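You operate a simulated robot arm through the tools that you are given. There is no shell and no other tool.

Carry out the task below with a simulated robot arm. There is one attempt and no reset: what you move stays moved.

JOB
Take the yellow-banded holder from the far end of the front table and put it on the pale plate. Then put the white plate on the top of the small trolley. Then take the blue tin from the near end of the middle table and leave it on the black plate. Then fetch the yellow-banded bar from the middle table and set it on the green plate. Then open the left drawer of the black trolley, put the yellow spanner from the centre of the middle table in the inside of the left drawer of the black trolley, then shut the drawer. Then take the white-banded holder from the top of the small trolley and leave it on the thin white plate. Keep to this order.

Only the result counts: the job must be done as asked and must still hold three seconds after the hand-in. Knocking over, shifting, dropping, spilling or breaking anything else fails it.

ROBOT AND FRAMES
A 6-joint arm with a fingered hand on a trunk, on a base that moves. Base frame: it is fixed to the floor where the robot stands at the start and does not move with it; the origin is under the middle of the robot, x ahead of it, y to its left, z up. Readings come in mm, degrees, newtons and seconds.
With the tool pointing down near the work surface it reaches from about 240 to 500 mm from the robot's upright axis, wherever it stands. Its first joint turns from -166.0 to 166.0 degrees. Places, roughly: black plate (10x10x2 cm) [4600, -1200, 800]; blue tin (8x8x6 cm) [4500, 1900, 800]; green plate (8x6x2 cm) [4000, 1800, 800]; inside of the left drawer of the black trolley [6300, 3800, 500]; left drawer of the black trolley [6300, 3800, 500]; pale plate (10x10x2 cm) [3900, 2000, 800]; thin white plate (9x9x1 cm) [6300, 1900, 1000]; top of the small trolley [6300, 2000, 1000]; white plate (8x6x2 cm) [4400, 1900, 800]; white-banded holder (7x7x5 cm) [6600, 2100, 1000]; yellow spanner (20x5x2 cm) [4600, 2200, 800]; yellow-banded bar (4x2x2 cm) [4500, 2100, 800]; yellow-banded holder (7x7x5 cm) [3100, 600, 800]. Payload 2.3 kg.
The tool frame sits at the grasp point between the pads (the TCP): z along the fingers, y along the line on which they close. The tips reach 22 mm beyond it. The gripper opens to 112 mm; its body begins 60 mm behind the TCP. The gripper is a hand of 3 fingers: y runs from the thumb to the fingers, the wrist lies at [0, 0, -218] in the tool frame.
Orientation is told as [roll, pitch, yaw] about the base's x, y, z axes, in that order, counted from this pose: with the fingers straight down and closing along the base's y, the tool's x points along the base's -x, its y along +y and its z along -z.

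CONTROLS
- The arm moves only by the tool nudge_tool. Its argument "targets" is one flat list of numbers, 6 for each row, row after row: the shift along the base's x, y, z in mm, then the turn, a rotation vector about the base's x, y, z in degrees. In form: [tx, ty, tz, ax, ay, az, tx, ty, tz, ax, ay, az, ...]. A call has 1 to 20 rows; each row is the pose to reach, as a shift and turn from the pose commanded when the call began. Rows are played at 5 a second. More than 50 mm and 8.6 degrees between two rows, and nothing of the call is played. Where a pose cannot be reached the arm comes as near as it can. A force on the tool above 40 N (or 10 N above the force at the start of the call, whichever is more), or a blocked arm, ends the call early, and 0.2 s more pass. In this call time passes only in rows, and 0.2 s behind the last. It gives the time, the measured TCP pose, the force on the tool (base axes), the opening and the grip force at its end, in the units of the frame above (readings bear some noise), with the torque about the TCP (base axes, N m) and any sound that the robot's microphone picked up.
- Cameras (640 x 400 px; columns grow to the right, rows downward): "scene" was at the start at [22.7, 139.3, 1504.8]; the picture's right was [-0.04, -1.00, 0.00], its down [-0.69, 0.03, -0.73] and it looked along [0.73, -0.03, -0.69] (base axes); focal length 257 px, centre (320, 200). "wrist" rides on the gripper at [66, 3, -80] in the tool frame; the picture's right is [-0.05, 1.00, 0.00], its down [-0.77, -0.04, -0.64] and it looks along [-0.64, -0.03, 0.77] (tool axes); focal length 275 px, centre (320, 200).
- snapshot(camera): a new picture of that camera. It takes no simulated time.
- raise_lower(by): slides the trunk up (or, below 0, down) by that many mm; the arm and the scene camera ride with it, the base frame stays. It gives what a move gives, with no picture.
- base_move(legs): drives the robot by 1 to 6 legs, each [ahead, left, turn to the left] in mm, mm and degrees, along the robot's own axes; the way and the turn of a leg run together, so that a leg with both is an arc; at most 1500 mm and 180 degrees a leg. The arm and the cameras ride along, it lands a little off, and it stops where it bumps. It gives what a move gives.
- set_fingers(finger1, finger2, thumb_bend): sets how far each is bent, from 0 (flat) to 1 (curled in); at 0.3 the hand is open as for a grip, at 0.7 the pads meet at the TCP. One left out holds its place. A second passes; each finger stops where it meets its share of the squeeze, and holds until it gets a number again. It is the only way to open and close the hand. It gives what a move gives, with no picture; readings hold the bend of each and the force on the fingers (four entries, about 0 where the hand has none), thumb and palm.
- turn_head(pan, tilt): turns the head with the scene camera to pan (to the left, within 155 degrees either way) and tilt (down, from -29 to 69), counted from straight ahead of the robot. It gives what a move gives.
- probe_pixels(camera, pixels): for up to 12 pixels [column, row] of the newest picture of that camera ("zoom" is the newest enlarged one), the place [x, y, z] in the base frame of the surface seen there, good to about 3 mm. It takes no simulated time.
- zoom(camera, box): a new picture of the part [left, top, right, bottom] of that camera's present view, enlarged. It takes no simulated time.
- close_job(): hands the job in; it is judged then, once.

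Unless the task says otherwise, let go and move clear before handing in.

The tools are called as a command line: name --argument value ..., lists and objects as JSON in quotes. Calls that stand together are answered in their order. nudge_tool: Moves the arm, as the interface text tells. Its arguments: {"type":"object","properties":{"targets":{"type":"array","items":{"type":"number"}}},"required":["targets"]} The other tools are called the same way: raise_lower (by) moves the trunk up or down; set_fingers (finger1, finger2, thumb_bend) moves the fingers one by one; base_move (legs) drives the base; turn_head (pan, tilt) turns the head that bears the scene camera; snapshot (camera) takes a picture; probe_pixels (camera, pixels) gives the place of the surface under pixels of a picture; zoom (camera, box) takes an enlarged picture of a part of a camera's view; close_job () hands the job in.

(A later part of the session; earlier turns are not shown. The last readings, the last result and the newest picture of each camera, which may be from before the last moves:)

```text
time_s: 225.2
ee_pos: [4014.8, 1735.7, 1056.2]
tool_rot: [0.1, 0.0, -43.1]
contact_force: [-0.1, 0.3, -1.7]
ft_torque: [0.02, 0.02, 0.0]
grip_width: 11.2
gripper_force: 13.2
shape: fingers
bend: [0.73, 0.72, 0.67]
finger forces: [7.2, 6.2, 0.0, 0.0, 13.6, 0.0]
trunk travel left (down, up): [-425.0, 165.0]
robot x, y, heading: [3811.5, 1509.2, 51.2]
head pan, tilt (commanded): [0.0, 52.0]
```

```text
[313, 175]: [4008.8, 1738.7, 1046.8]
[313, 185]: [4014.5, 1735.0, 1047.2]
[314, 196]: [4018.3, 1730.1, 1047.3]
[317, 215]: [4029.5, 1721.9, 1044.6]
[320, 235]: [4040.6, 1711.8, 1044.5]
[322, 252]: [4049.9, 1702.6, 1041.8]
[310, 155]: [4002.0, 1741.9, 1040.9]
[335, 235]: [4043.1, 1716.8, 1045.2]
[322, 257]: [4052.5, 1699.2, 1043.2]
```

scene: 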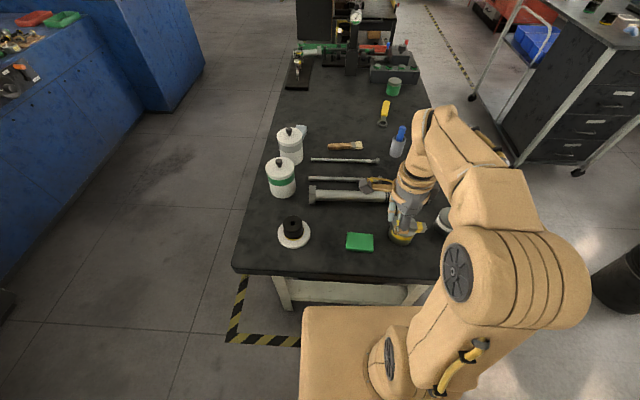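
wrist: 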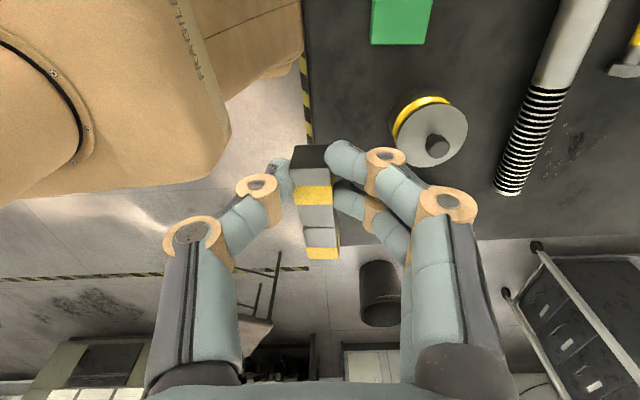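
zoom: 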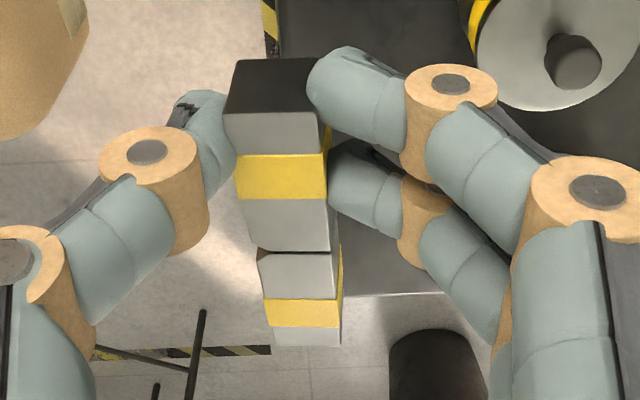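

The bar droops about 4.5° to its free end. I'll move over the green plate, level the bar with a small tilt, and come down partway.

nudge_tool --targets '[2, 36, 0, 0, 0, 0, 4, 72, 0, 0, 0, 0, 6.5, 109, 0, 0, 0, 0, 6.5, 109, -30, -1.5, -1.6, 0, 6.5, 109, -70, -3.0, -3.2, 0, 6.5, 109, -110, -3.0, -3.2, 0, 6.5, 109, -150, -3.0, -3.2, 0, 6.5, 109, -180, -3.0, -3.2, 0]'

snapshot --camera "wrist"

zoom --camera "scene" --box '[300, 180, 440, 280]'

```text
time_s: 227.0
ee_pos: [4020.8, 1846.1, 877.0]
tool_rot: [-0.1, -4.4, -43.0]
contact_force: [-0.5, 0.2, -1.2]
ft_torque: [0.0, 0.07, 0.0]
grip_width: 11.4
gripper_force: 13.5
shape: fingers
bend: [0.73, 0.72, 0.67]
finger forces: [7.4, 6.1, 0.0, 0.0, 13.4, 0.0]
trunk travel left (down, up): [-425.0, 165.0]
robot x, y, heading: [3814.6, 1511.8, 51.3]
head pan, tilt (commanded): [0.0, 52.0]
```

```text
taken
```

wrist: 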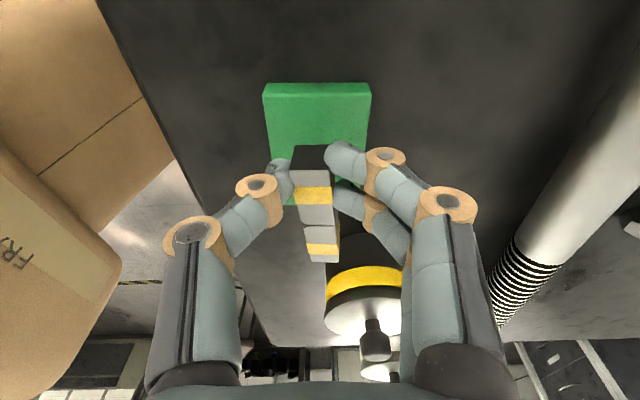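

```text
4.00 times, centred on (370, 230) of scene
```

zoom: 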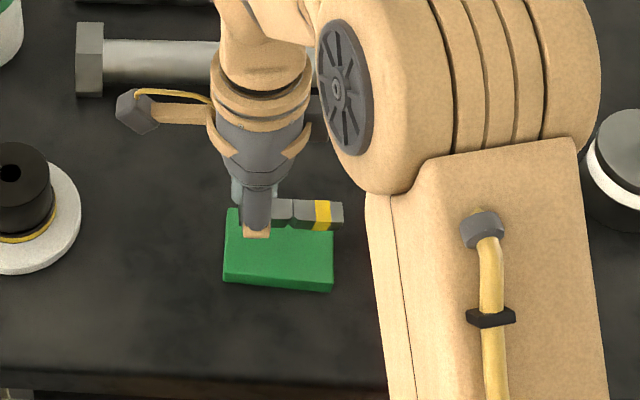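

probe_pixels --camera "wrist" --pixels '[[313, 178], [314, 196], [317, 215], [321, 237], [322, 250], [323, 258], [280, 95], [360, 92], [290, 140], [366, 150], [273, 150]]'

```text
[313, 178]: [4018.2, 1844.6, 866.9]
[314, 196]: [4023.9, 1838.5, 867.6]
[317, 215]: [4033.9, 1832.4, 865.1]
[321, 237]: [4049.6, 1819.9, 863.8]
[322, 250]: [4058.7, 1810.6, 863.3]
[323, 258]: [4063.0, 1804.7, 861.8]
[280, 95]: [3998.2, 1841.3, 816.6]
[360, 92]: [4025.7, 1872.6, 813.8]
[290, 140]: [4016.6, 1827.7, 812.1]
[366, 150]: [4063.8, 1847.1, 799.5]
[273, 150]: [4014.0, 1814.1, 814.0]
```

probe_pixels --camera "wrist" --pixels '[[305, 180], [320, 180], [310, 190], [325, 192], [308, 208], [325, 210], [312, 237], [330, 237], [314, 248], [332, 246], [316, 257], [330, 256]]'

zoom --camera "wrist" --box '[250, 120, 410, 290]'

```text
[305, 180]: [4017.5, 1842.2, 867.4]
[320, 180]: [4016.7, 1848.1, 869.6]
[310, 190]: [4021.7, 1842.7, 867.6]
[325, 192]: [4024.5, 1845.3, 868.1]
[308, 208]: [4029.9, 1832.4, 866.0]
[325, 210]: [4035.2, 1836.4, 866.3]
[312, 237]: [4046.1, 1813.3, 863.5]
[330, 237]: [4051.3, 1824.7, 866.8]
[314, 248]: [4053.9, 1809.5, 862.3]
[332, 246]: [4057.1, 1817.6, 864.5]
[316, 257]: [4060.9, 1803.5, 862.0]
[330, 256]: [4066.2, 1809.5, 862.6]
```

```text
2.35 times, centred on (330, 205) of wrist
```

zoom: 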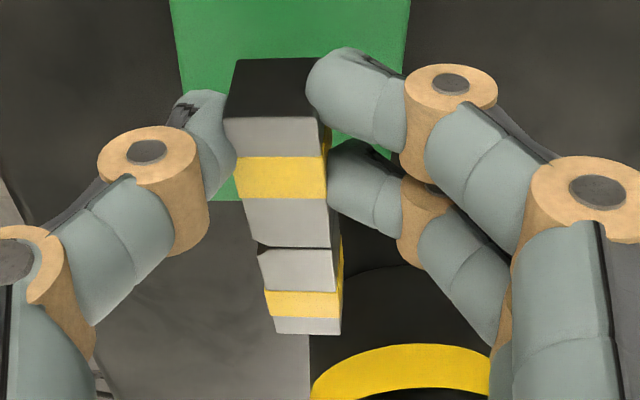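

The bar creeps a little in the pads, so it stays about 5° nose-down; it will level itself on the plate. It is centred over the plate, so I'll lower to near contact.

nudge_tool --targets '[0, 0, -12, 0, 0, 0, 0, 0, -22, 0, 0, 0, 0, 0, -28, 0, 0, 0]'

nudge_tool --targets '[0, 0, -1.5, 0, 0, 0, 0, 0, -3, 0, 0, 0, 0, 0, -4.5, 0, 0, 0]'

snapshot --camera "wrist"

zoom --camera "scene" --box '[320, 200, 420, 270]'

```text
time_s: 227.8
ee_pos: [4021.4, 1844.5, 850.2]
tool_rot: [0.0, -4.4, -43.0]
contact_force: [-0.3, -0.5, -1.0]
ft_torque: [0.03, 0.05, 0.01]
grip_width: 11.5
gripper_force: 13.9
shape: fingers
bend: [0.73, 0.72, 0.67]
finger forces: [7.4, 5.9, 0.0, 0.0, 13.5, 0.0]
trunk travel left (down, up): [-425.0, 165.0]
robot x, y, heading: [3811.2, 1510.6, 51.1]
head pan, tilt (commanded): [0.0, 52.0]
```

```text
time_s: 228.6
ee_pos: [4020.9, 1846.0, 844.8]
tool_rot: [0.0, -4.4, -43.1]
contact_force: [0.3, -0.1, -0.6]
ft_torque: [-0.01, 0.03, 0.04]
grip_width: 11.4
gripper_force: 13.6
shape: fingers
bend: [0.73, 0.73, 0.67]
finger forces: [7.1, 6.5, 0.0, 0.1, 13.6, 0.0]
trunk travel left (down, up): [-425.0, 165.0]
robot x, y, heading: [3811.6, 1508.8, 51.1]
head pan, tilt (commanded): [0.0, 52.0]
```

```text
taken
```

wrist: 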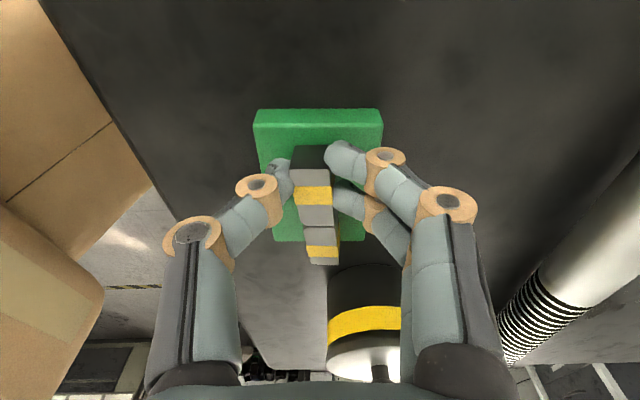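

```text
5.71 times, centred on (370, 235) of scene
```

zoom: 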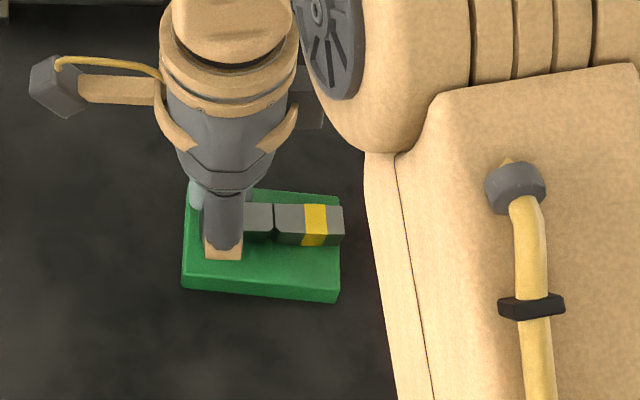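

The bar is centred over the plate and its low end is about to touch. I'll shift 2 mm left and lower further in small steps.

nudge_tool --targets '[-1, 1, 0, 0, 0, 0, -1.5, 1.4, -1.2, 0, 0, 0, -1.5, 1.4, -2.4, 0, 0, 0]'

snapshot --camera "wrist"

```text
time_s: 229.4
ee_pos: [4020.3, 1847.0, 842.4]
tool_rot: [0.0, -4.4, -43.1]
contact_force: [0.2, -0.3, -0.1]
ft_torque: [-0.03, -0.02, -0.02]
grip_width: 11.3
gripper_force: 13.7
shape: fingers
bend: [0.73, 0.73, 0.67]
finger forces: [6.9, 6.9, 0.0, 0.0, 13.9, 0.0]
trunk travel left (down, up): [-425.0, 165.0]
robot x, y, heading: [3812.5, 1511.6, 51.4]
head pan, tilt (commanded): [0.0, 52.0]
```

```text
taken
```

wrist: 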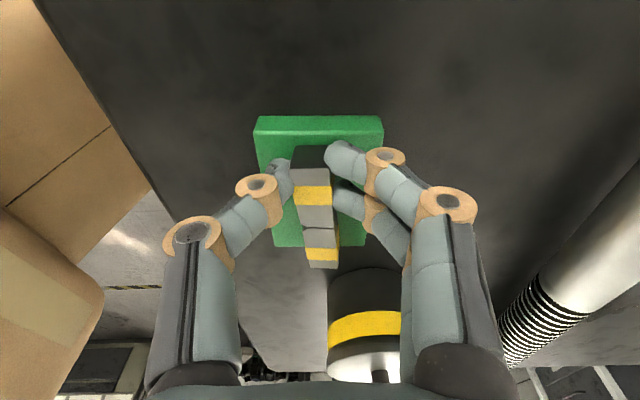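

The bar is levelling on the plate. I'll go down 1.5 mm more.

nudge_tool --targets '[0, 0, -0.8, 0, 0, 0, 0, 0, -1.6, 0, 0, 0]'

probe_pixels --camera "wrist" --pixels '[[305, 180], [320, 180], [310, 190], [325, 192], [312, 237], [330, 237], [314, 248], [332, 246], [316, 260], [330, 260]]'

```text
time_s: 230.0
ee_pos: [4019.5, 1846.5, 841.6]
tool_rot: [0.0, -4.4, -43.1]
contact_force: [-0.1, 0.2, 1.0]
ft_torque: [-0.04, -0.02, -0.01]
grip_width: 11.4
gripper_force: 14.3
shape: fingers
bend: [0.73, 0.73, 0.67]
finger forces: [6.7, 7.5, 0.0, 0.0, 13.8, 0.0]
trunk travel left (down, up): [-425.0, 165.0]
robot x, y, heading: [3810.9, 1511.3, 51.2]
head pan, tilt (commanded): [0.0, 52.0]
```

```text
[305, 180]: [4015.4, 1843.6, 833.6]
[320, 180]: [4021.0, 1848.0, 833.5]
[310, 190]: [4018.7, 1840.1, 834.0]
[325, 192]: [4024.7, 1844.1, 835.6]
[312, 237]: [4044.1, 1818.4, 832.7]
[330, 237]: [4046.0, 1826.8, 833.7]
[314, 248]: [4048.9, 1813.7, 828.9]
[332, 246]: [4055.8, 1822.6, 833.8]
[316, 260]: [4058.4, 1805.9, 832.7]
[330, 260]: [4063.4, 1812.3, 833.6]
```

The bar lies level on the plate (top at about 833 along its length, +1 N). I'll open the hand and lift away.

set_fingers --finger1 0.58 --finger2 0.58 --thumb_bend 0.53

nudge_tool --targets '[0, 0, 12, 0, 0, 0, 0, 0, 30, 0, 0, 0, 0, 0, 70, 0, 0, 0, 0, 0, 110, 0, 0, 0, 0, 0, 150, 0, 0, 0]'

snapshot --camera "wrist"

zoom --camera "scene" --box '[280, 180, 440, 290]'

```text
time_s: 231.0
ee_pos: [4018.7, 1845.4, 843.0]
tool_rot: [0.3, -4.4, -43.1]
contact_force: [1.1, 4.3, 27.8]
ft_torque: [0.15, 0.17, -0.01]
grip_width: 25.4
gripper_force: 13.9
shape: fingers
bend: [0.63, 0.57, 0.59]
finger forces: [11.1, 0.2, 0.0, 0.0, 17.2, 0.0]
trunk travel left (down, up): [-425.0, 165.0]
robot x, y, heading: [3809.2, 1510.7, 51.0]
head pan, tilt (commanded): [0.0, 52.0]
```

```text
time_s: 232.2
ee_pos: [4020.5, 1845.3, 990.5]
tool_rot: [0.0, -4.4, -43.1]
contact_force: [0.1, 0.6, -0.1]
ft_torque: [0.01, -0.03, -0.01]
grip_width: 40.7
gripper_force: 0.1
shape: fingers
bend: [0.57, 0.57, 0.53]
finger forces: [0.0, 0.0, 0.0, 0.0, 0.0, 0.0]
trunk travel left (down, up): [-425.0, 165.0]
robot x, y, heading: [3808.6, 1510.7, 51.3]
head pan, tilt (commanded): [0.0, 52.0]
```

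```text
taken
```

wrist: 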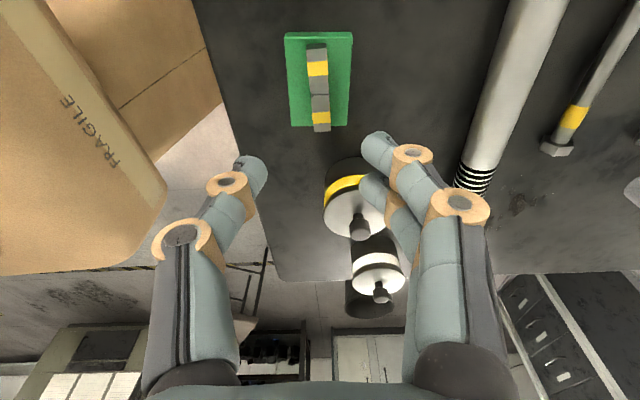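

```text
3.64 times, centred on (360, 235) of scene
```

zoom: 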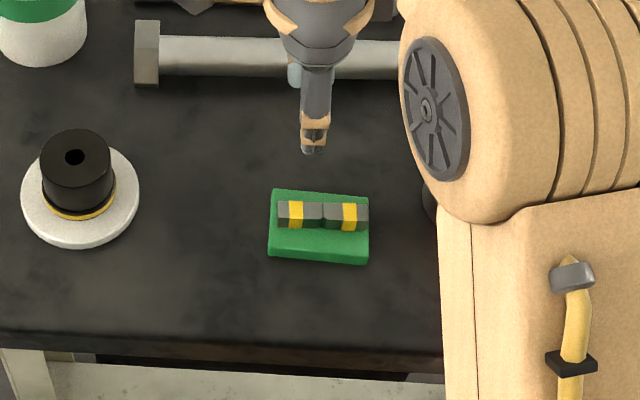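

The bar lies on the green plate. The fingertips pressed the plate while opening, so I'll check that it hasn't moved.

probe_pixels --camera "zoom" --pixels '[[276, 195], [366, 200], [365, 255], [272, 248], [320, 240], [300, 205], [345, 207], [285, 210], [362, 215]]'

probe_pixels --camera "wrist" --pixels '[[288, 36], [350, 34], [344, 123], [296, 124], [317, 50], [320, 95], [322, 125], [340, 75]]'

```text
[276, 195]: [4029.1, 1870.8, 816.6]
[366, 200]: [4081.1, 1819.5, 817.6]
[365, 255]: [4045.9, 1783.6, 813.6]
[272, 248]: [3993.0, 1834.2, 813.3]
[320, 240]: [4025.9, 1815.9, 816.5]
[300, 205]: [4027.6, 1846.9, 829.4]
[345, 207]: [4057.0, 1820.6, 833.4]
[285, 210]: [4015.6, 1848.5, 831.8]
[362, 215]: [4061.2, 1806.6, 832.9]
```

```text
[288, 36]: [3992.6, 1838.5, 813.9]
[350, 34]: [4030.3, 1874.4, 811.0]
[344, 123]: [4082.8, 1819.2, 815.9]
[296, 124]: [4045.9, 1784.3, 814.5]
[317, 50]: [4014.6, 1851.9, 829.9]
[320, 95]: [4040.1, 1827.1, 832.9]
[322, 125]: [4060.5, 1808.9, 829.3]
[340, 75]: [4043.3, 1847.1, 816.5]
```

The plate is unmoved and the bar is centred on it. Now I'll straighten the tool, turn the wrist back and retract for the drawer job.

nudge_tool --targets '[-10, -15, 20, 3.0, 3.2, 0, -30, -45, 40, 3.0, 3.2, 0, -45, -75, 60, 3.0, 3.2, 0]'

nudge_tool --targets '[0, 0, 0, 0, 0, 8, 0, 0, 0, 0, 0, 16, 0, 0, 0, 0, 0, 24, 0, 0, 0, 0, 0, 32, 0, 0, 0, 0, 0, 40, 0, 0, 0, 0, 0, 48, 0, 0, 0, 0, 0, 56, 0, 0, 0, 0, 0, 64, 0, 0, 0, 0, 0, 72, 0, 0, 0, 0, 0, 80, 0, 0, 0, 0, 0, 88, 0, 0, 0, 0, 0, 94]'

set_fingers --finger1 0.4 --finger2 0.4 --thumb_bend 0.4

turn_head --pan 0 --tilt 35

snapshot --camera "scene"

```text
time_s: 233.0
ee_pos: [3973.9, 1770.4, 1052.6]
tool_rot: [0.0, 0.1, -43.1]
contact_force: [0.0, 0.4, 0.4]
ft_torque: [0.03, -0.03, -0.01]
grip_width: 40.2
gripper_force: 0.0
shape: fingers
bend: [0.57, 0.57, 0.53]
finger forces: [0.1, 0.0, 0.0, 0.1, 0.0, 0.1]
trunk travel left (down, up): [-425.0, 165.0]
robot x, y, heading: [3809.7, 1512.7, 51.1]
head pan, tilt (commanded): [0.0, 52.0]
```

```text
time_s: 235.6
ee_pos: [3974.1, 1771.8, 1052.4]
tool_rot: [-0.1, 0.0, 51.0]
contact_force: [0.5, -0.2, -0.6]
ft_torque: [0.01, 0.01, -0.04]
grip_width: 40.6
gripper_force: 0.0
shape: fingers
bend: [0.57, 0.57, 0.53]
finger forces: [0.0, 0.0, 0.1, 0.0, 0.0, 0.1]
trunk travel left (down, up): [-425.0, 165.0]
robot x, y, heading: [3810.2, 1508.0, 51.3]
head pan, tilt (commanded): [0.0, 52.0]
```

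```text
time_s: 236.6
ee_pos: [3974.4, 1771.3, 1051.1]
tool_rot: [0.0, -0.1, 50.9]
contact_force: [-0.2, 0.8, -0.1]
ft_torque: [-0.02, 0.0, 0.01]
grip_width: 83.1
gripper_force: 0.0
shape: fingers
bend: [0.4, 0.4, 0.4]
finger forces: [0.0, 0.1, 0.1, 0.0, 0.0, 0.1]
trunk travel left (down, up): [-425.0, 165.0]
robot x, y, heading: [3813.1, 1510.2, 51.3]
head pan, tilt (commanded): [0.0, 52.0]
```

```text
time_s: 237.4
ee_pos: [3974.6, 1771.8, 1051.3]
tool_rot: [0.0, 0.0, 51.0]
contact_force: [0.9, -0.6, 0.4]
ft_torque: [0.02, 0.01, 0.01]
grip_width: 83.0
gripper_force: 0.1
shape: fingers
bend: [0.4, 0.4, 0.4]
finger forces: [0.0, 0.1, 0.1, 0.0, 0.0, 0.0]
trunk travel left (down, up): [-425.0, 165.0]
robot x, y, heading: [3812.1, 1509.8, 51.3]
head pan, tilt (commanded): [0.0, 35.0]
```

```text
taken
```

scene: 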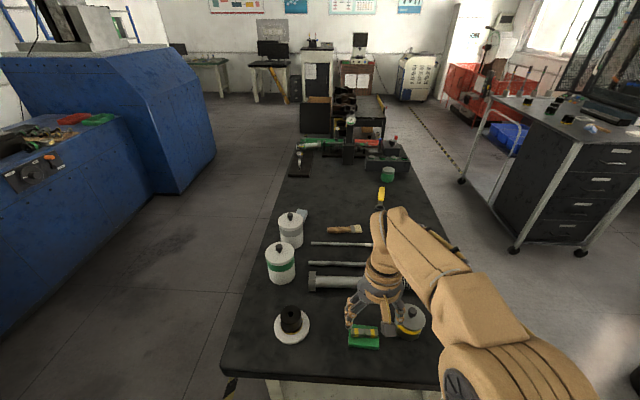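

Everything on the near end is in place. I'll drive back along the right side of the middle table and up the corridor toward the black trolley.

base_move --legs '[[-59, -719, 0], [1296, -169, 0], [1250, -100, 0]]'

turn_head --pan 25 --tilt 30

snapshot --camera "scene"

```text
time_s: 253.4
ee_pos: [6256.3, 3142.6, 1050.2]
tool_rot: [-0.1, 0.0, 52.8]
contact_force: [0.8, 0.4, 0.2]
ft_torque: [0.02, 0.0, 0.01]
grip_width: 83.2
gripper_force: 0.0
shape: fingers
bend: [0.4, 0.4, 0.4]
finger forces: [0.1, 0.0, 0.1, 0.1, 0.1, 0.0]
trunk travel left (down, up): [-425.0, 165.0]
robot x, y, heading: [6101.5, 2872.3, 53.1]
head pan, tilt (commanded): [0.0, 35.0]
```

```text
time_s: 254.3
ee_pos: [6256.7, 3142.3, 1052.2]
tool_rot: [0.0, 0.0, 52.9]
contact_force: [0.5, 0.5, 0.3]
ft_torque: [-0.03, 0.02, 0.0]
grip_width: 83.0
gripper_force: 0.0
shape: fingers
bend: [0.4, 0.4, 0.4]
finger forces: [0.0, 0.0, 0.0, 0.1, 0.0, 0.0]
trunk travel left (down, up): [-425.0, 165.0]
robot x, y, heading: [6101.7, 2883.2, 52.7]
head pan, tilt (commanded): [25.0, 30.0]
```

```text
taken
```

scene: 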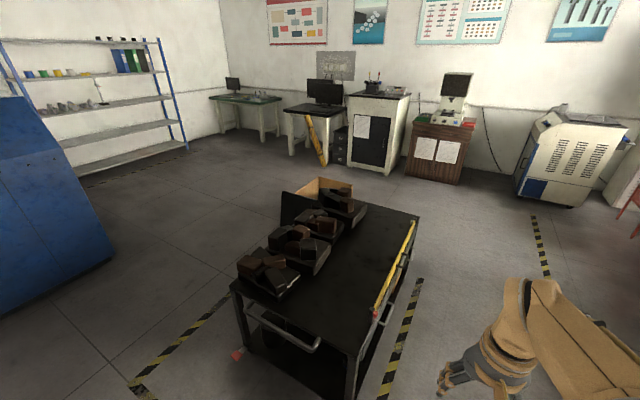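

I'm near the black trolley; its drawers are on its right side, not visible from here. I'll probe its outline and then move further along to face that side.

probe_pixels --camera "scene" --pixels '[[237, 288], [352, 352], [416, 216], [320, 195], [385, 300], [378, 312], [405, 250], [355, 385], [470, 300], [530, 250], [540, 190], [420, 330]]'

zoom --camera "scene" --box '[330, 200, 450, 400]'

```text
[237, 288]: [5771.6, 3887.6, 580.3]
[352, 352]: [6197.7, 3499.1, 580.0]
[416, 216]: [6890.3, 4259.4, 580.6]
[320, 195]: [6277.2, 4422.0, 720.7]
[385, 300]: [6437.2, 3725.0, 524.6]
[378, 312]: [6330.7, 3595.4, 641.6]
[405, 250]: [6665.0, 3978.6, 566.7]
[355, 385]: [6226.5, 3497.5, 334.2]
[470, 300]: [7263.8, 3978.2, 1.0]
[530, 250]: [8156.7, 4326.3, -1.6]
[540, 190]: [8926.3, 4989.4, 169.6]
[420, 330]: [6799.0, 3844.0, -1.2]
```

```text
2.00 times, centred on (390, 300) of scene
```

zoom: 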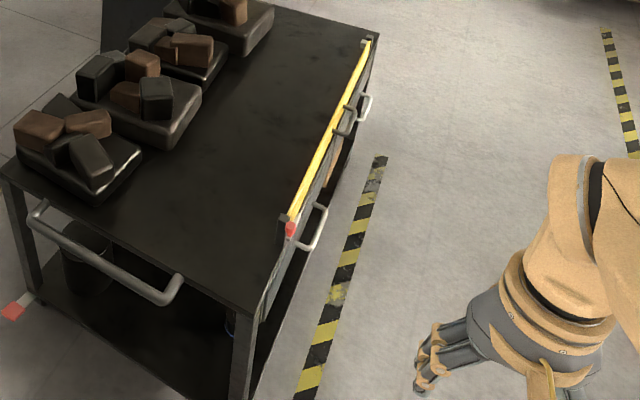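

The trolley's top is at z=580 and its right side runs from (6198,3499) to (6890,4259). I'll drive out to the right of it and turn to face the drawers.

base_move --legs '[[736, -421, 0], [0, 0, 85]]'

turn_head --pan 0 --tilt 40

snapshot --camera "scene"

```text
time_s: 262.4
ee_pos: [6630.7, 3384.4, 1051.4]
tool_rot: [0.0, 0.0, 136.8]
contact_force: [0.5, 0.5, 0.5]
ft_torque: [-0.01, -0.01, -0.02]
grip_width: 83.1
gripper_force: 0.1
shape: fingers
bend: [0.4, 0.4, 0.4]
finger forces: [0.0, 0.0, 0.0, 0.0, 0.0, 0.0]
trunk travel left (down, up): [-425.0, 165.0]
robot x, y, heading: [6880.6, 3205.7, 136.9]
head pan, tilt (commanded): [25.0, 30.0]
```

```text
time_s: 263.3
ee_pos: [6631.3, 3385.4, 1052.0]
tool_rot: [-0.1, 0.0, 136.7]
contact_force: [0.6, -0.4, -0.2]
ft_torque: [-0.01, -0.01, 0.0]
grip_width: 83.2
gripper_force: 0.0
shape: fingers
bend: [0.4, 0.4, 0.4]
finger forces: [0.1, 0.1, 0.0, 0.0, 0.0, 0.0]
trunk travel left (down, up): [-425.0, 165.0]
robot x, y, heading: [6881.8, 3200.8, 137.0]
head pan, tilt (commanded): [0.0, 40.0]
```

```text
taken
```

scene: 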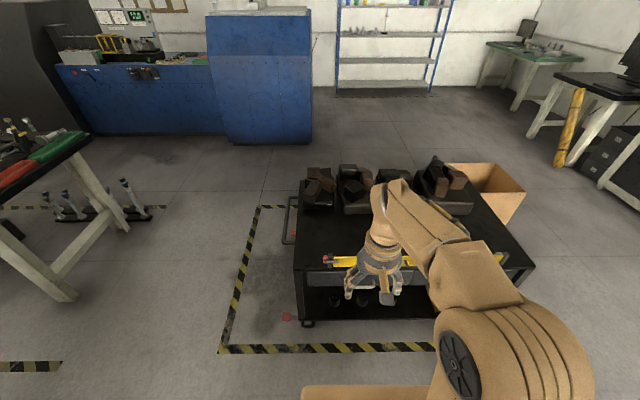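

The arm hides the drawer, and the view is steep. I'll lower the trunk to look at the drawer front more directly.

raise_lower --by -330

turn_head --pan 0 --tilt 40

snapshot --camera "scene"

snapshot --camera "wrist"

```text
time_s: 266.6
ee_pos: [6629.5, 3386.2, 720.6]
tool_rot: [0.0, 0.1, 136.7]
contact_force: [-0.4, -0.5, -0.3]
ft_torque: [-0.01, 0.01, 0.01]
grip_width: 83.4
gripper_force: 0.1
shape: fingers
bend: [0.4, 0.4, 0.4]
finger forces: [0.1, 0.0, 0.0, 0.1, 0.1, 0.0]
trunk travel left (down, up): [-95.0, 495.0]
robot x, y, heading: [6877.2, 3199.5, 137.2]
head pan, tilt (commanded): [0.0, 40.0]
```

```text
time_s: 267.2
ee_pos: [6630.1, 3385.5, 721.8]
tool_rot: [0.0, 0.1, 136.7]
contact_force: [0.5, 0.1, -0.1]
ft_torque: [-0.02, 0.01, 0.06]
grip_width: 83.2
gripper_force: 0.1
shape: fingers
bend: [0.4, 0.4, 0.4]
finger forces: [0.0, 0.0, 0.1, 0.1, 0.0, 0.0]
trunk travel left (down, up): [-95.0, 495.0]
robot x, y, heading: [6880.9, 3203.9, 136.9]
head pan, tilt (commanded): [0.0, 40.0]
```

```text
taken
```

scene: 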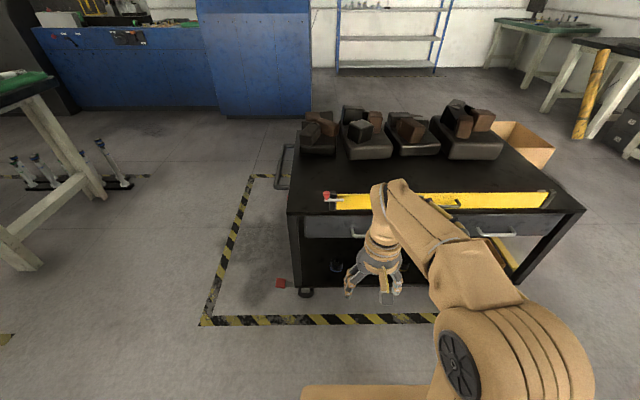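

```text
taken
```

wrist: 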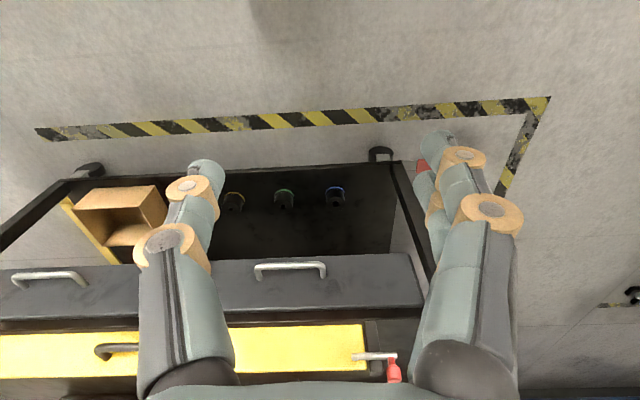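

The wrist camera sees the left drawer's front and its U-shaped handle at (290,270). I'll zoom and probe it.

zoom --camera "wrist" --box '[190, 230, 440, 400]'

probe_pixels --camera "wrist" --pixels '[[257, 268], [275, 266], [290, 266], [310, 265], [324, 266], [258, 276], [322, 273], [290, 275], [290, 295], [230, 270], [400, 270], [410, 300]]'

probe_pixels --camera "wrist" --pixels '[[290, 285], [290, 305], [230, 300], [410, 260], [290, 322], [290, 340], [360, 356], [395, 370], [300, 375], [130, 350], [420, 300], [220, 258]]'

```text
2.35 times, centred on (315, 315) of wrist
```

zoom: 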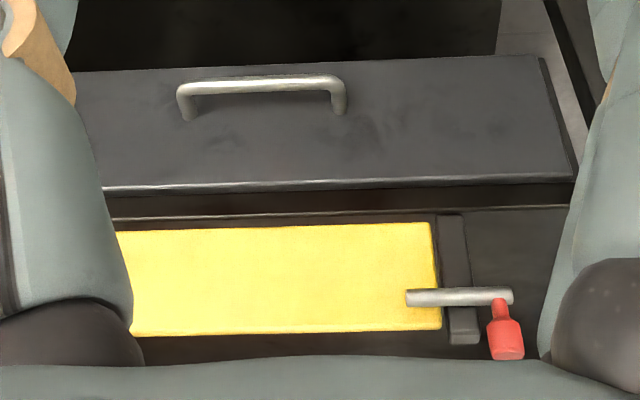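

```text
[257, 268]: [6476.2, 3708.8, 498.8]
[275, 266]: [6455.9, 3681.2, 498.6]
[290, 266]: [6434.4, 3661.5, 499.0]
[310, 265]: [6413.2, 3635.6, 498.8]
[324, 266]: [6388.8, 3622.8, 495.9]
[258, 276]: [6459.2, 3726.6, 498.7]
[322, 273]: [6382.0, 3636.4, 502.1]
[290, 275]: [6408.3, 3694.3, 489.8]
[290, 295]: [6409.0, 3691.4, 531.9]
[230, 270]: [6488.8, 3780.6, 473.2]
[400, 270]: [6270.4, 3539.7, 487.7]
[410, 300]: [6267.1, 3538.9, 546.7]
```

```text
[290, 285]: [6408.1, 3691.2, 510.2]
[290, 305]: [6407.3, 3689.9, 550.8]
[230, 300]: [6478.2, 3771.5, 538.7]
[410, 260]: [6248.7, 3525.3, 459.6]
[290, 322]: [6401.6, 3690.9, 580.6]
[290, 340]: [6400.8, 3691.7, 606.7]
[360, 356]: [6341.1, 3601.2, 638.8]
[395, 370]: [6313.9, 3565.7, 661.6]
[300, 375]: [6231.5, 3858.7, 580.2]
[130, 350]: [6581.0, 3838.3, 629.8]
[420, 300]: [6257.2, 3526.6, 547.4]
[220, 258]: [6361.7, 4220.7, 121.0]
```

The handle bar's centre is about (6433,3664,499), standing 40 mm off the drawer front; the front runs from z≈455 to 560. I'll plan to grip it with the hand tilted 45° and pull by driving back, so first I check the space behind me.

turn_head --pan 150 --tilt 35

snapshot --camera "scene"

turn_head --pan -150 --tilt 35

snapshot --camera "scene"

```text
time_s: 269.5
ee_pos: [6631.4, 3385.0, 720.4]
tool_rot: [0.0, 0.1, 136.6]
contact_force: [0.2, 0.7, 0.0]
ft_torque: [0.0, 0.0, 0.01]
grip_width: 83.3
gripper_force: 0.1
shape: fingers
bend: [0.4, 0.4, 0.4]
finger forces: [0.0, 0.0, 0.0, 0.1, 0.0, 0.0]
trunk travel left (down, up): [-95.0, 495.0]
robot x, y, heading: [6882.6, 3203.1, 137.0]
head pan, tilt (commanded): [150.0, 35.0]
```

```text
taken
```

scene: 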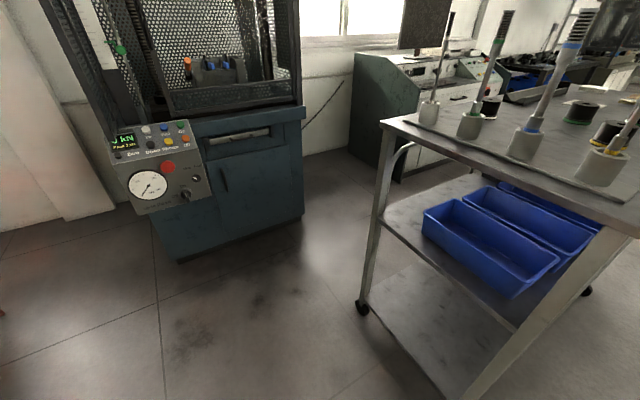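

```text
time_s: 273.6
ee_pos: [6630.5, 3386.0, 721.1]
tool_rot: [0.1, 0.1, 136.7]
contact_force: [0.5, 0.2, -0.2]
ft_torque: [0.0, 0.02, 0.0]
grip_width: 83.1
gripper_force: 0.1
shape: fingers
bend: [0.4, 0.4, 0.4]
finger forces: [0.0, 0.1, 0.0, 0.0, 0.1, 0.0]
trunk travel left (down, up): [-95.0, 495.0]
robot x, y, heading: [6874.8, 3199.3, 137.1]
head pan, tilt (commanded): [-150.0, 35.0]
```

```text
taken
```

scene: 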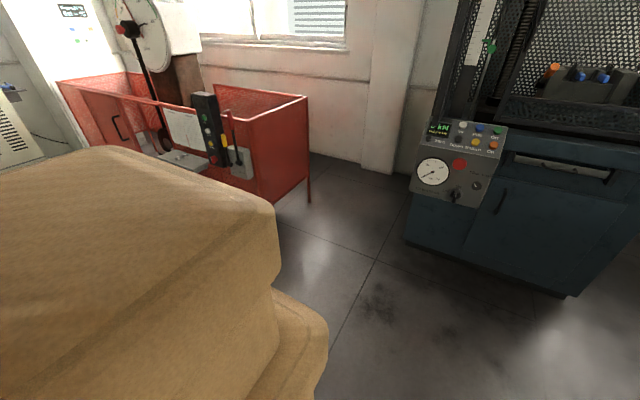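

probe_pixels --camera "scene" --pixels '[[380, 330], [340, 220], [310, 200], [410, 240], [480, 265], [565, 295], [440, 170], [260, 195]]'

turn_head --pan 150 --tilt 40

snapshot --camera "scene"

probe_pixels --camera "scene" --pixels '[[362, 290], [440, 375], [385, 105], [250, 320], [300, 180], [180, 240], [300, 380], [600, 165]]'

```text
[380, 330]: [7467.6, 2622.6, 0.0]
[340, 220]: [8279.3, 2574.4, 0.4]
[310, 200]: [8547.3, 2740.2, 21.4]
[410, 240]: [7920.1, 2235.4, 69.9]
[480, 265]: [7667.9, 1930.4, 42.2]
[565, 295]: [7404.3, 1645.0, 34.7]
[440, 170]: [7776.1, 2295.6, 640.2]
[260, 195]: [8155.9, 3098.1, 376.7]
```

```text
time_s: 277.7
ee_pos: [6629.1, 3385.8, 720.6]
tool_rot: [0.0, -0.1, 136.7]
contact_force: [0.6, 0.1, -0.4]
ft_torque: [0.02, -0.01, 0.01]
grip_width: 83.5
gripper_force: 0.0
shape: fingers
bend: [0.4, 0.4, 0.4]
finger forces: [0.1, 0.0, 0.0, 0.1, 0.0, 0.0]
trunk travel left (down, up): [-95.0, 495.0]
robot x, y, heading: [6880.3, 3200.5, 137.2]
head pan, tilt (commanded): [150.0, 40.0]
```

```text
taken
```

scene: 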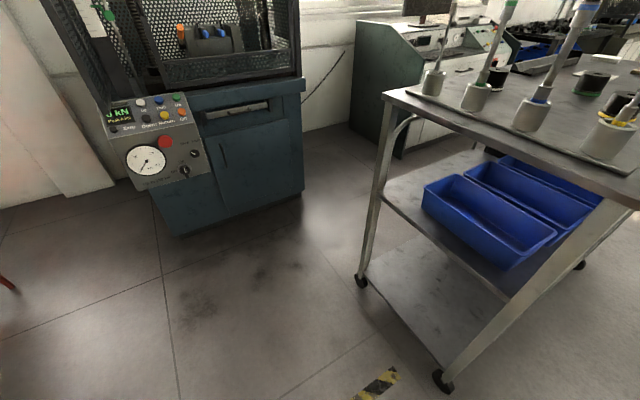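

```text
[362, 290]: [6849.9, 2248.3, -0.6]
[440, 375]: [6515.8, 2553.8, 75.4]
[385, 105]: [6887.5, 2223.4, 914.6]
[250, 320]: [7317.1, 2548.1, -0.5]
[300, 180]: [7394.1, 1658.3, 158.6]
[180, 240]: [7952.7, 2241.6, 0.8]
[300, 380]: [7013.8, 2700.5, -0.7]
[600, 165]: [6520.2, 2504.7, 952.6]
```

The floor behind me is free for over a metre. I'll turn the wrist by −90° so that the fingers face the drawer, moving the tool toward it at the same time.

nudge_tool --targets '[-6, 6, 0, 0, 0, -8, -12, 12, 0, 0, 0, -16, -18, 18, 0, 0, 0, -24, -24, 24, 0, 0, 0, -32, -30, 30, 0, 0, 0, -40, -36, 36, 0, 0, 0, -48, -42, 42, 0, 0, 0, -56, -48, 48, 0, 0, 0, -64, -54, 54, 0, 0, 0, -72, -60, 60, 0, 0, 0, -80, -66, 64, 0, 0, 0, -88, -70, 67, 0, 0, 0, -90]'

nudge_tool --targets '[-14, 13, 0, 5.1, 5.5, 0, -28, 26, 0, 10.2, 11, 0, -42, 39, 0, 15.3, 16.4, 0, -56, 52, 0, 20.5, 21.9, 0, -66, 62, 0, 25.6, 27.4, 0, -70, 66, 0, 30.7, 32.9, 0]'

turn_head --pan 0 --tilt 40

snapshot --camera "scene"

snapshot --camera "wrist"

```text
time_s: 280.3
ee_pos: [6560.5, 3452.3, 720.2]
tool_rot: [0.0, -0.1, 46.7]
contact_force: [0.5, 0.3, -0.4]
ft_torque: [-0.01, 0.03, -0.04]
grip_width: 83.1
gripper_force: 0.1
shape: fingers
bend: [0.4, 0.4, 0.4]
finger forces: [0.1, 0.0, 0.0, 0.1, 0.0, 0.0]
trunk travel left (down, up): [-95.0, 495.0]
robot x, y, heading: [6881.3, 3202.5, 137.0]
head pan, tilt (commanded): [150.0, 40.0]
```

```text
time_s: 281.7
ee_pos: [6490.9, 3519.1, 722.5]
tool_rot: [45.2, 0.4, 46.8]
contact_force: [0.8, 0.7, 0.7]
ft_torque: [0.01, 0.02, 0.01]
grip_width: 83.3
gripper_force: 0.0
shape: fingers
bend: [0.4, 0.4, 0.4]
finger forces: [0.0, 0.1, 0.0, 0.0, 0.0, 0.0]
trunk travel left (down, up): [-95.0, 495.0]
robot x, y, heading: [6878.5, 3203.7, 137.1]
head pan, tilt (commanded): [150.0, 40.0]
```

```text
time_s: 284.0
ee_pos: [6490.7, 3518.6, 720.9]
tool_rot: [45.0, 0.2, 46.8]
contact_force: [0.2, -0.5, -0.5]
ft_torque: [0.02, 0.01, 0.01]
grip_width: 83.2
gripper_force: 0.1
shape: fingers
bend: [0.4, 0.4, 0.4]
finger forces: [0.0, 0.0, 0.0, 0.0, 0.1, 0.0]
trunk travel left (down, up): [-95.0, 495.0]
robot x, y, heading: [6878.5, 3208.2, 136.9]
head pan, tilt (commanded): [0.0, 40.0]
```

```text
taken
```

scene: 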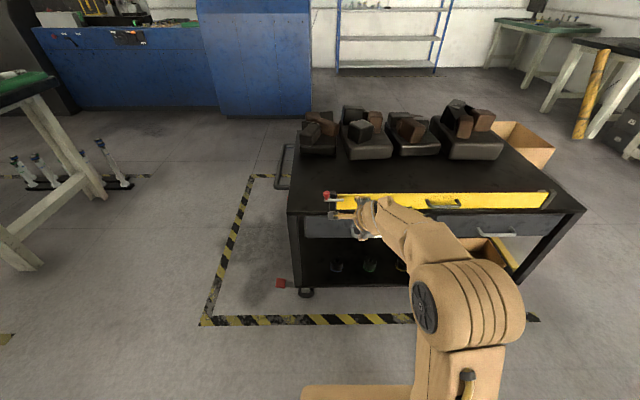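

```text
taken
```

wrist: 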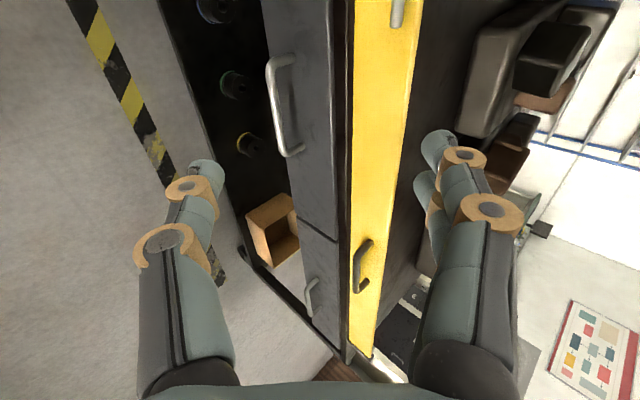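

The hand is tilted 45° with thumb low/outside and fingers high/inside, and the handle shows at (285,105). I'll shift the base 66 mm right and lower the trunk by 90 mm.

base_move --legs '[[0, -66, 0]]'

raise_lower --by -90

snapshot --camera "wrist"

snapshot --camera "scene"

```text
time_s: 285.0
ee_pos: [6534.5, 3565.6, 720.7]
tool_rot: [45.0, 0.2, 46.8]
contact_force: [-0.4, -0.1, -0.1]
ft_torque: [0.0, -0.01, -0.01]
grip_width: 83.2
gripper_force: 0.1
shape: fingers
bend: [0.4, 0.4, 0.4]
finger forces: [0.0, 0.0, 0.1, 0.1, 0.0, 0.0]
trunk travel left (down, up): [-95.0, 495.0]
robot x, y, heading: [6922.1, 3249.4, 136.9]
head pan, tilt (commanded): [0.0, 40.0]
```

```text
time_s: 286.3
ee_pos: [6535.9, 3565.9, 631.5]
tool_rot: [45.0, 0.2, 47.0]
contact_force: [1.0, 0.4, -0.1]
ft_torque: [-0.01, 0.01, 0.02]
grip_width: 83.3
gripper_force: 0.1
shape: fingers
bend: [0.4, 0.4, 0.4]
finger forces: [0.0, 0.0, 0.1, 0.0, 0.0, 0.0]
trunk travel left (down, up): [-5.0, 585.0]
robot x, y, heading: [6922.4, 3249.2, 137.4]
head pan, tilt (commanded): [0.0, 40.0]
```

```text
taken
```

wrist: 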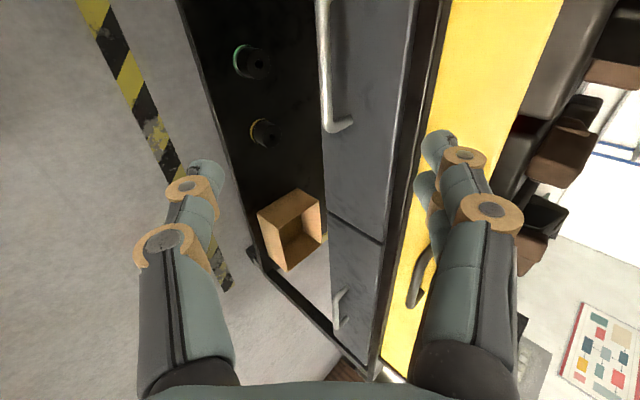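

```text
taken
```

scene: 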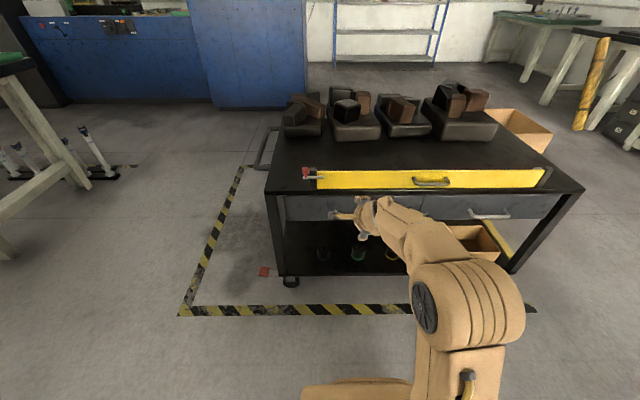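

I'll probe the handle again from this closer wrist view.

probe_pixels --camera "wrist" --pixels '[[325, 15], [325, 40], [326, 70], [328, 100], [332, 122], [348, 126], [375, 60], [375, 20], [370, 120], [350, 60], [400, 60], [355, 180]]'

zoom --camera "wrist" --box '[280, 0, 440, 140]'

zoom --camera "scene" --box '[270, 160, 450, 270]'

```text
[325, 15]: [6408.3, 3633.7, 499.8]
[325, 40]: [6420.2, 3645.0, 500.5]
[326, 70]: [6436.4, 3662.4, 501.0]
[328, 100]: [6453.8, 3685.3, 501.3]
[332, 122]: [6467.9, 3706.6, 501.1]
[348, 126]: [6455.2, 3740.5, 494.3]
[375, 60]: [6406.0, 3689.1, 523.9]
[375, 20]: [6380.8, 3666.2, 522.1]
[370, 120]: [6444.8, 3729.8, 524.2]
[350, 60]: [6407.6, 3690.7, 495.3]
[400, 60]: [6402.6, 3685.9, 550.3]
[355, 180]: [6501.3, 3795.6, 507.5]
```

```text
2.86 times, centred on (360, 70) of wrist
```

zoom: 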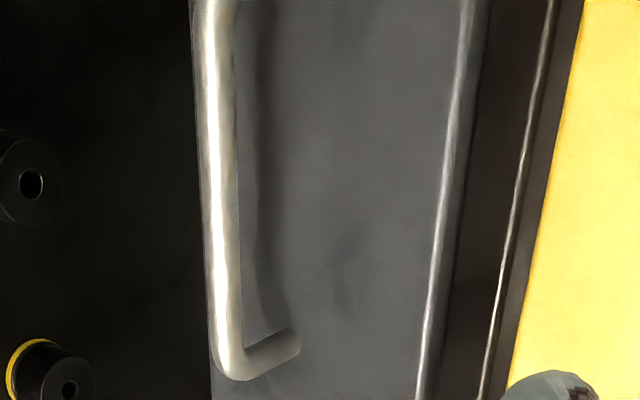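

```text
3.56 times, centred on (360, 215) of scene
```

zoom: 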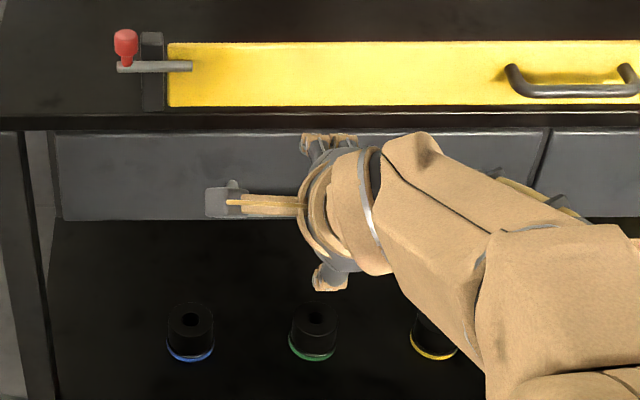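

The bar's centre is about (6427,3668,497) and the approach line is along the fingers. I'll preshape the hand and advance about 75% of the way.

set_fingers --finger1 0.61 --finger2 0.61 --thumb_bend 0.5

nudge_tool --targets '[-20, 18.5, -25, 0, 0, 0, -40, 37, -50, 0, 0, 0, -60, 56, -74, 0, 0, 0, -78, 73, -96, 0, 0, 0]'

snapshot --camera "wrist"

zoom --camera "scene" --box '[270, 160, 450, 270]'

```text
time_s: 287.3
ee_pos: [6537.2, 3565.8, 631.8]
tool_rot: [45.1, 0.2, 47.0]
contact_force: [0.2, 0.1, -0.4]
ft_torque: [-0.02, -0.02, -0.01]
grip_width: 40.2
gripper_force: 0.0
shape: fingers
bend: [0.61, 0.61, 0.5]
finger forces: [0.0, 0.0, 0.0, 0.0, 0.1, 0.0]
trunk travel left (down, up): [-5.0, 585.0]
robot x, y, heading: [6924.3, 3249.6, 137.1]
head pan, tilt (commanded): [0.0, 40.0]
```

```text
time_s: 288.3
ee_pos: [6458.0, 3641.2, 535.0]
tool_rot: [45.0, 0.2, 46.9]
contact_force: [-0.6, 0.7, 0.6]
ft_torque: [-0.03, -0.01, -0.03]
grip_width: 40.3
gripper_force: 0.0
shape: fingers
bend: [0.61, 0.61, 0.5]
finger forces: [0.1, 0.1, 0.1, 0.0, 0.1, 0.1]
trunk travel left (down, up): [-5.0, 585.0]
robot x, y, heading: [6925.9, 3246.8, 137.0]
head pan, tilt (commanded): [0.0, 40.0]
```

```text
taken
```

wrist: 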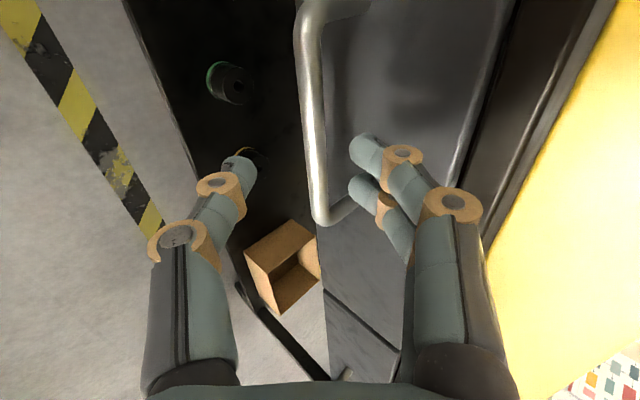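

```text
3.56 times, centred on (360, 215) of scene
```

zoom: 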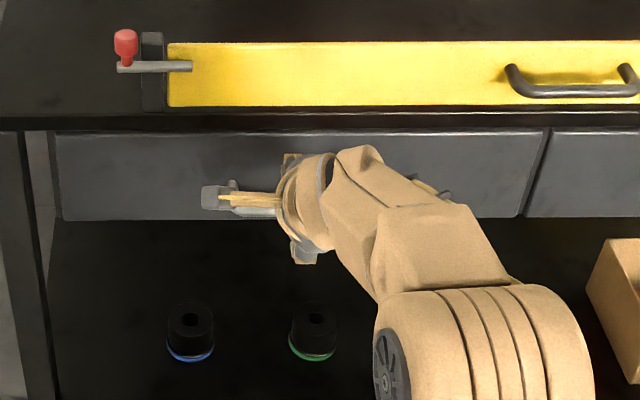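

The bar lies between thumb and fingers, about 15 mm left of the hand's centre. I'll make the final advance with a small leftward correction.

nudge_tool --targets '[-11, 5, -10, 0, 0, 0, -21, 12, -21, 0, 0, 0, -30, 18.5, -32, 0, 0, 0]'

snapshot --camera "wrist"

zoom --camera "scene" --box '[270, 160, 450, 270]'

```text
time_s: 289.1
ee_pos: [6428.1, 3657.1, 502.5]
tool_rot: [45.0, 0.2, 47.0]
contact_force: [-0.1, -0.4, -0.6]
ft_torque: [0.02, 0.02, -0.01]
grip_width: 39.8
gripper_force: 0.1
shape: fingers
bend: [0.61, 0.61, 0.5]
finger forces: [0.0, 0.1, 0.0, 0.0, 0.1, 0.0]
trunk travel left (down, up): [-5.0, 585.0]
robot x, y, heading: [6921.4, 3254.9, 137.3]
head pan, tilt (commanded): [0.0, 40.0]
```

```text
taken
```

wrist: 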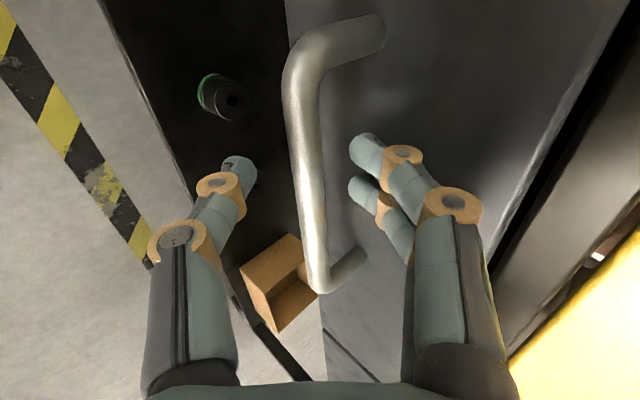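

```text
3.56 times, centred on (360, 215) of scene
```

zoom: 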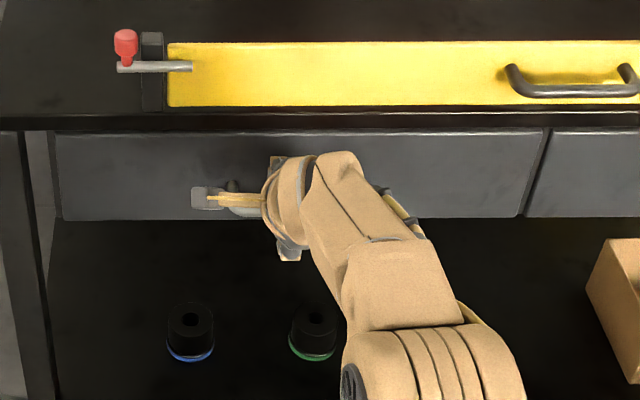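

The handle bar is between the pads with no contact. I'll close on it.

set_fingers --finger1 0.78 --finger2 0.78 --thumb_bend 0.78

snapshot --camera "wrist"

```text
time_s: 290.1
ee_pos: [6428.1, 3658.9, 501.2]
tool_rot: [44.9, 0.3, 46.9]
contact_force: [-0.3, 0.7, -12.1]
ft_torque: [0.05, 0.01, 0.02]
grip_width: 1.4
gripper_force: 10.6
shape: fingers
bend: [0.76, 0.76, 0.69]
finger forces: [3.4, 3.5, 0.1, 0.1, 15.1, 0.0]
trunk travel left (down, up): [-5.0, 585.0]
robot x, y, heading: [6920.1, 3250.0, 137.2]
head pan, tilt (commanded): [0.0, 40.0]
```

```text
taken
```

wrist: 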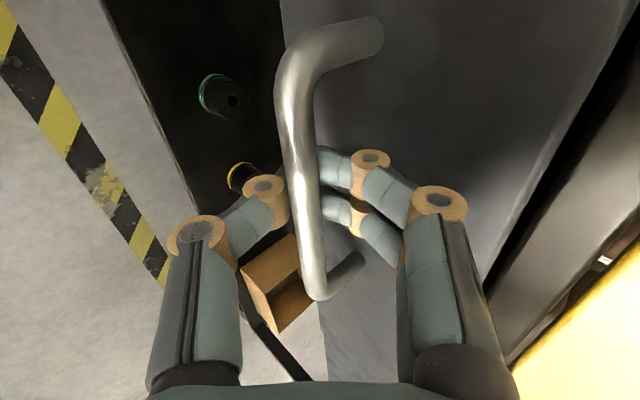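

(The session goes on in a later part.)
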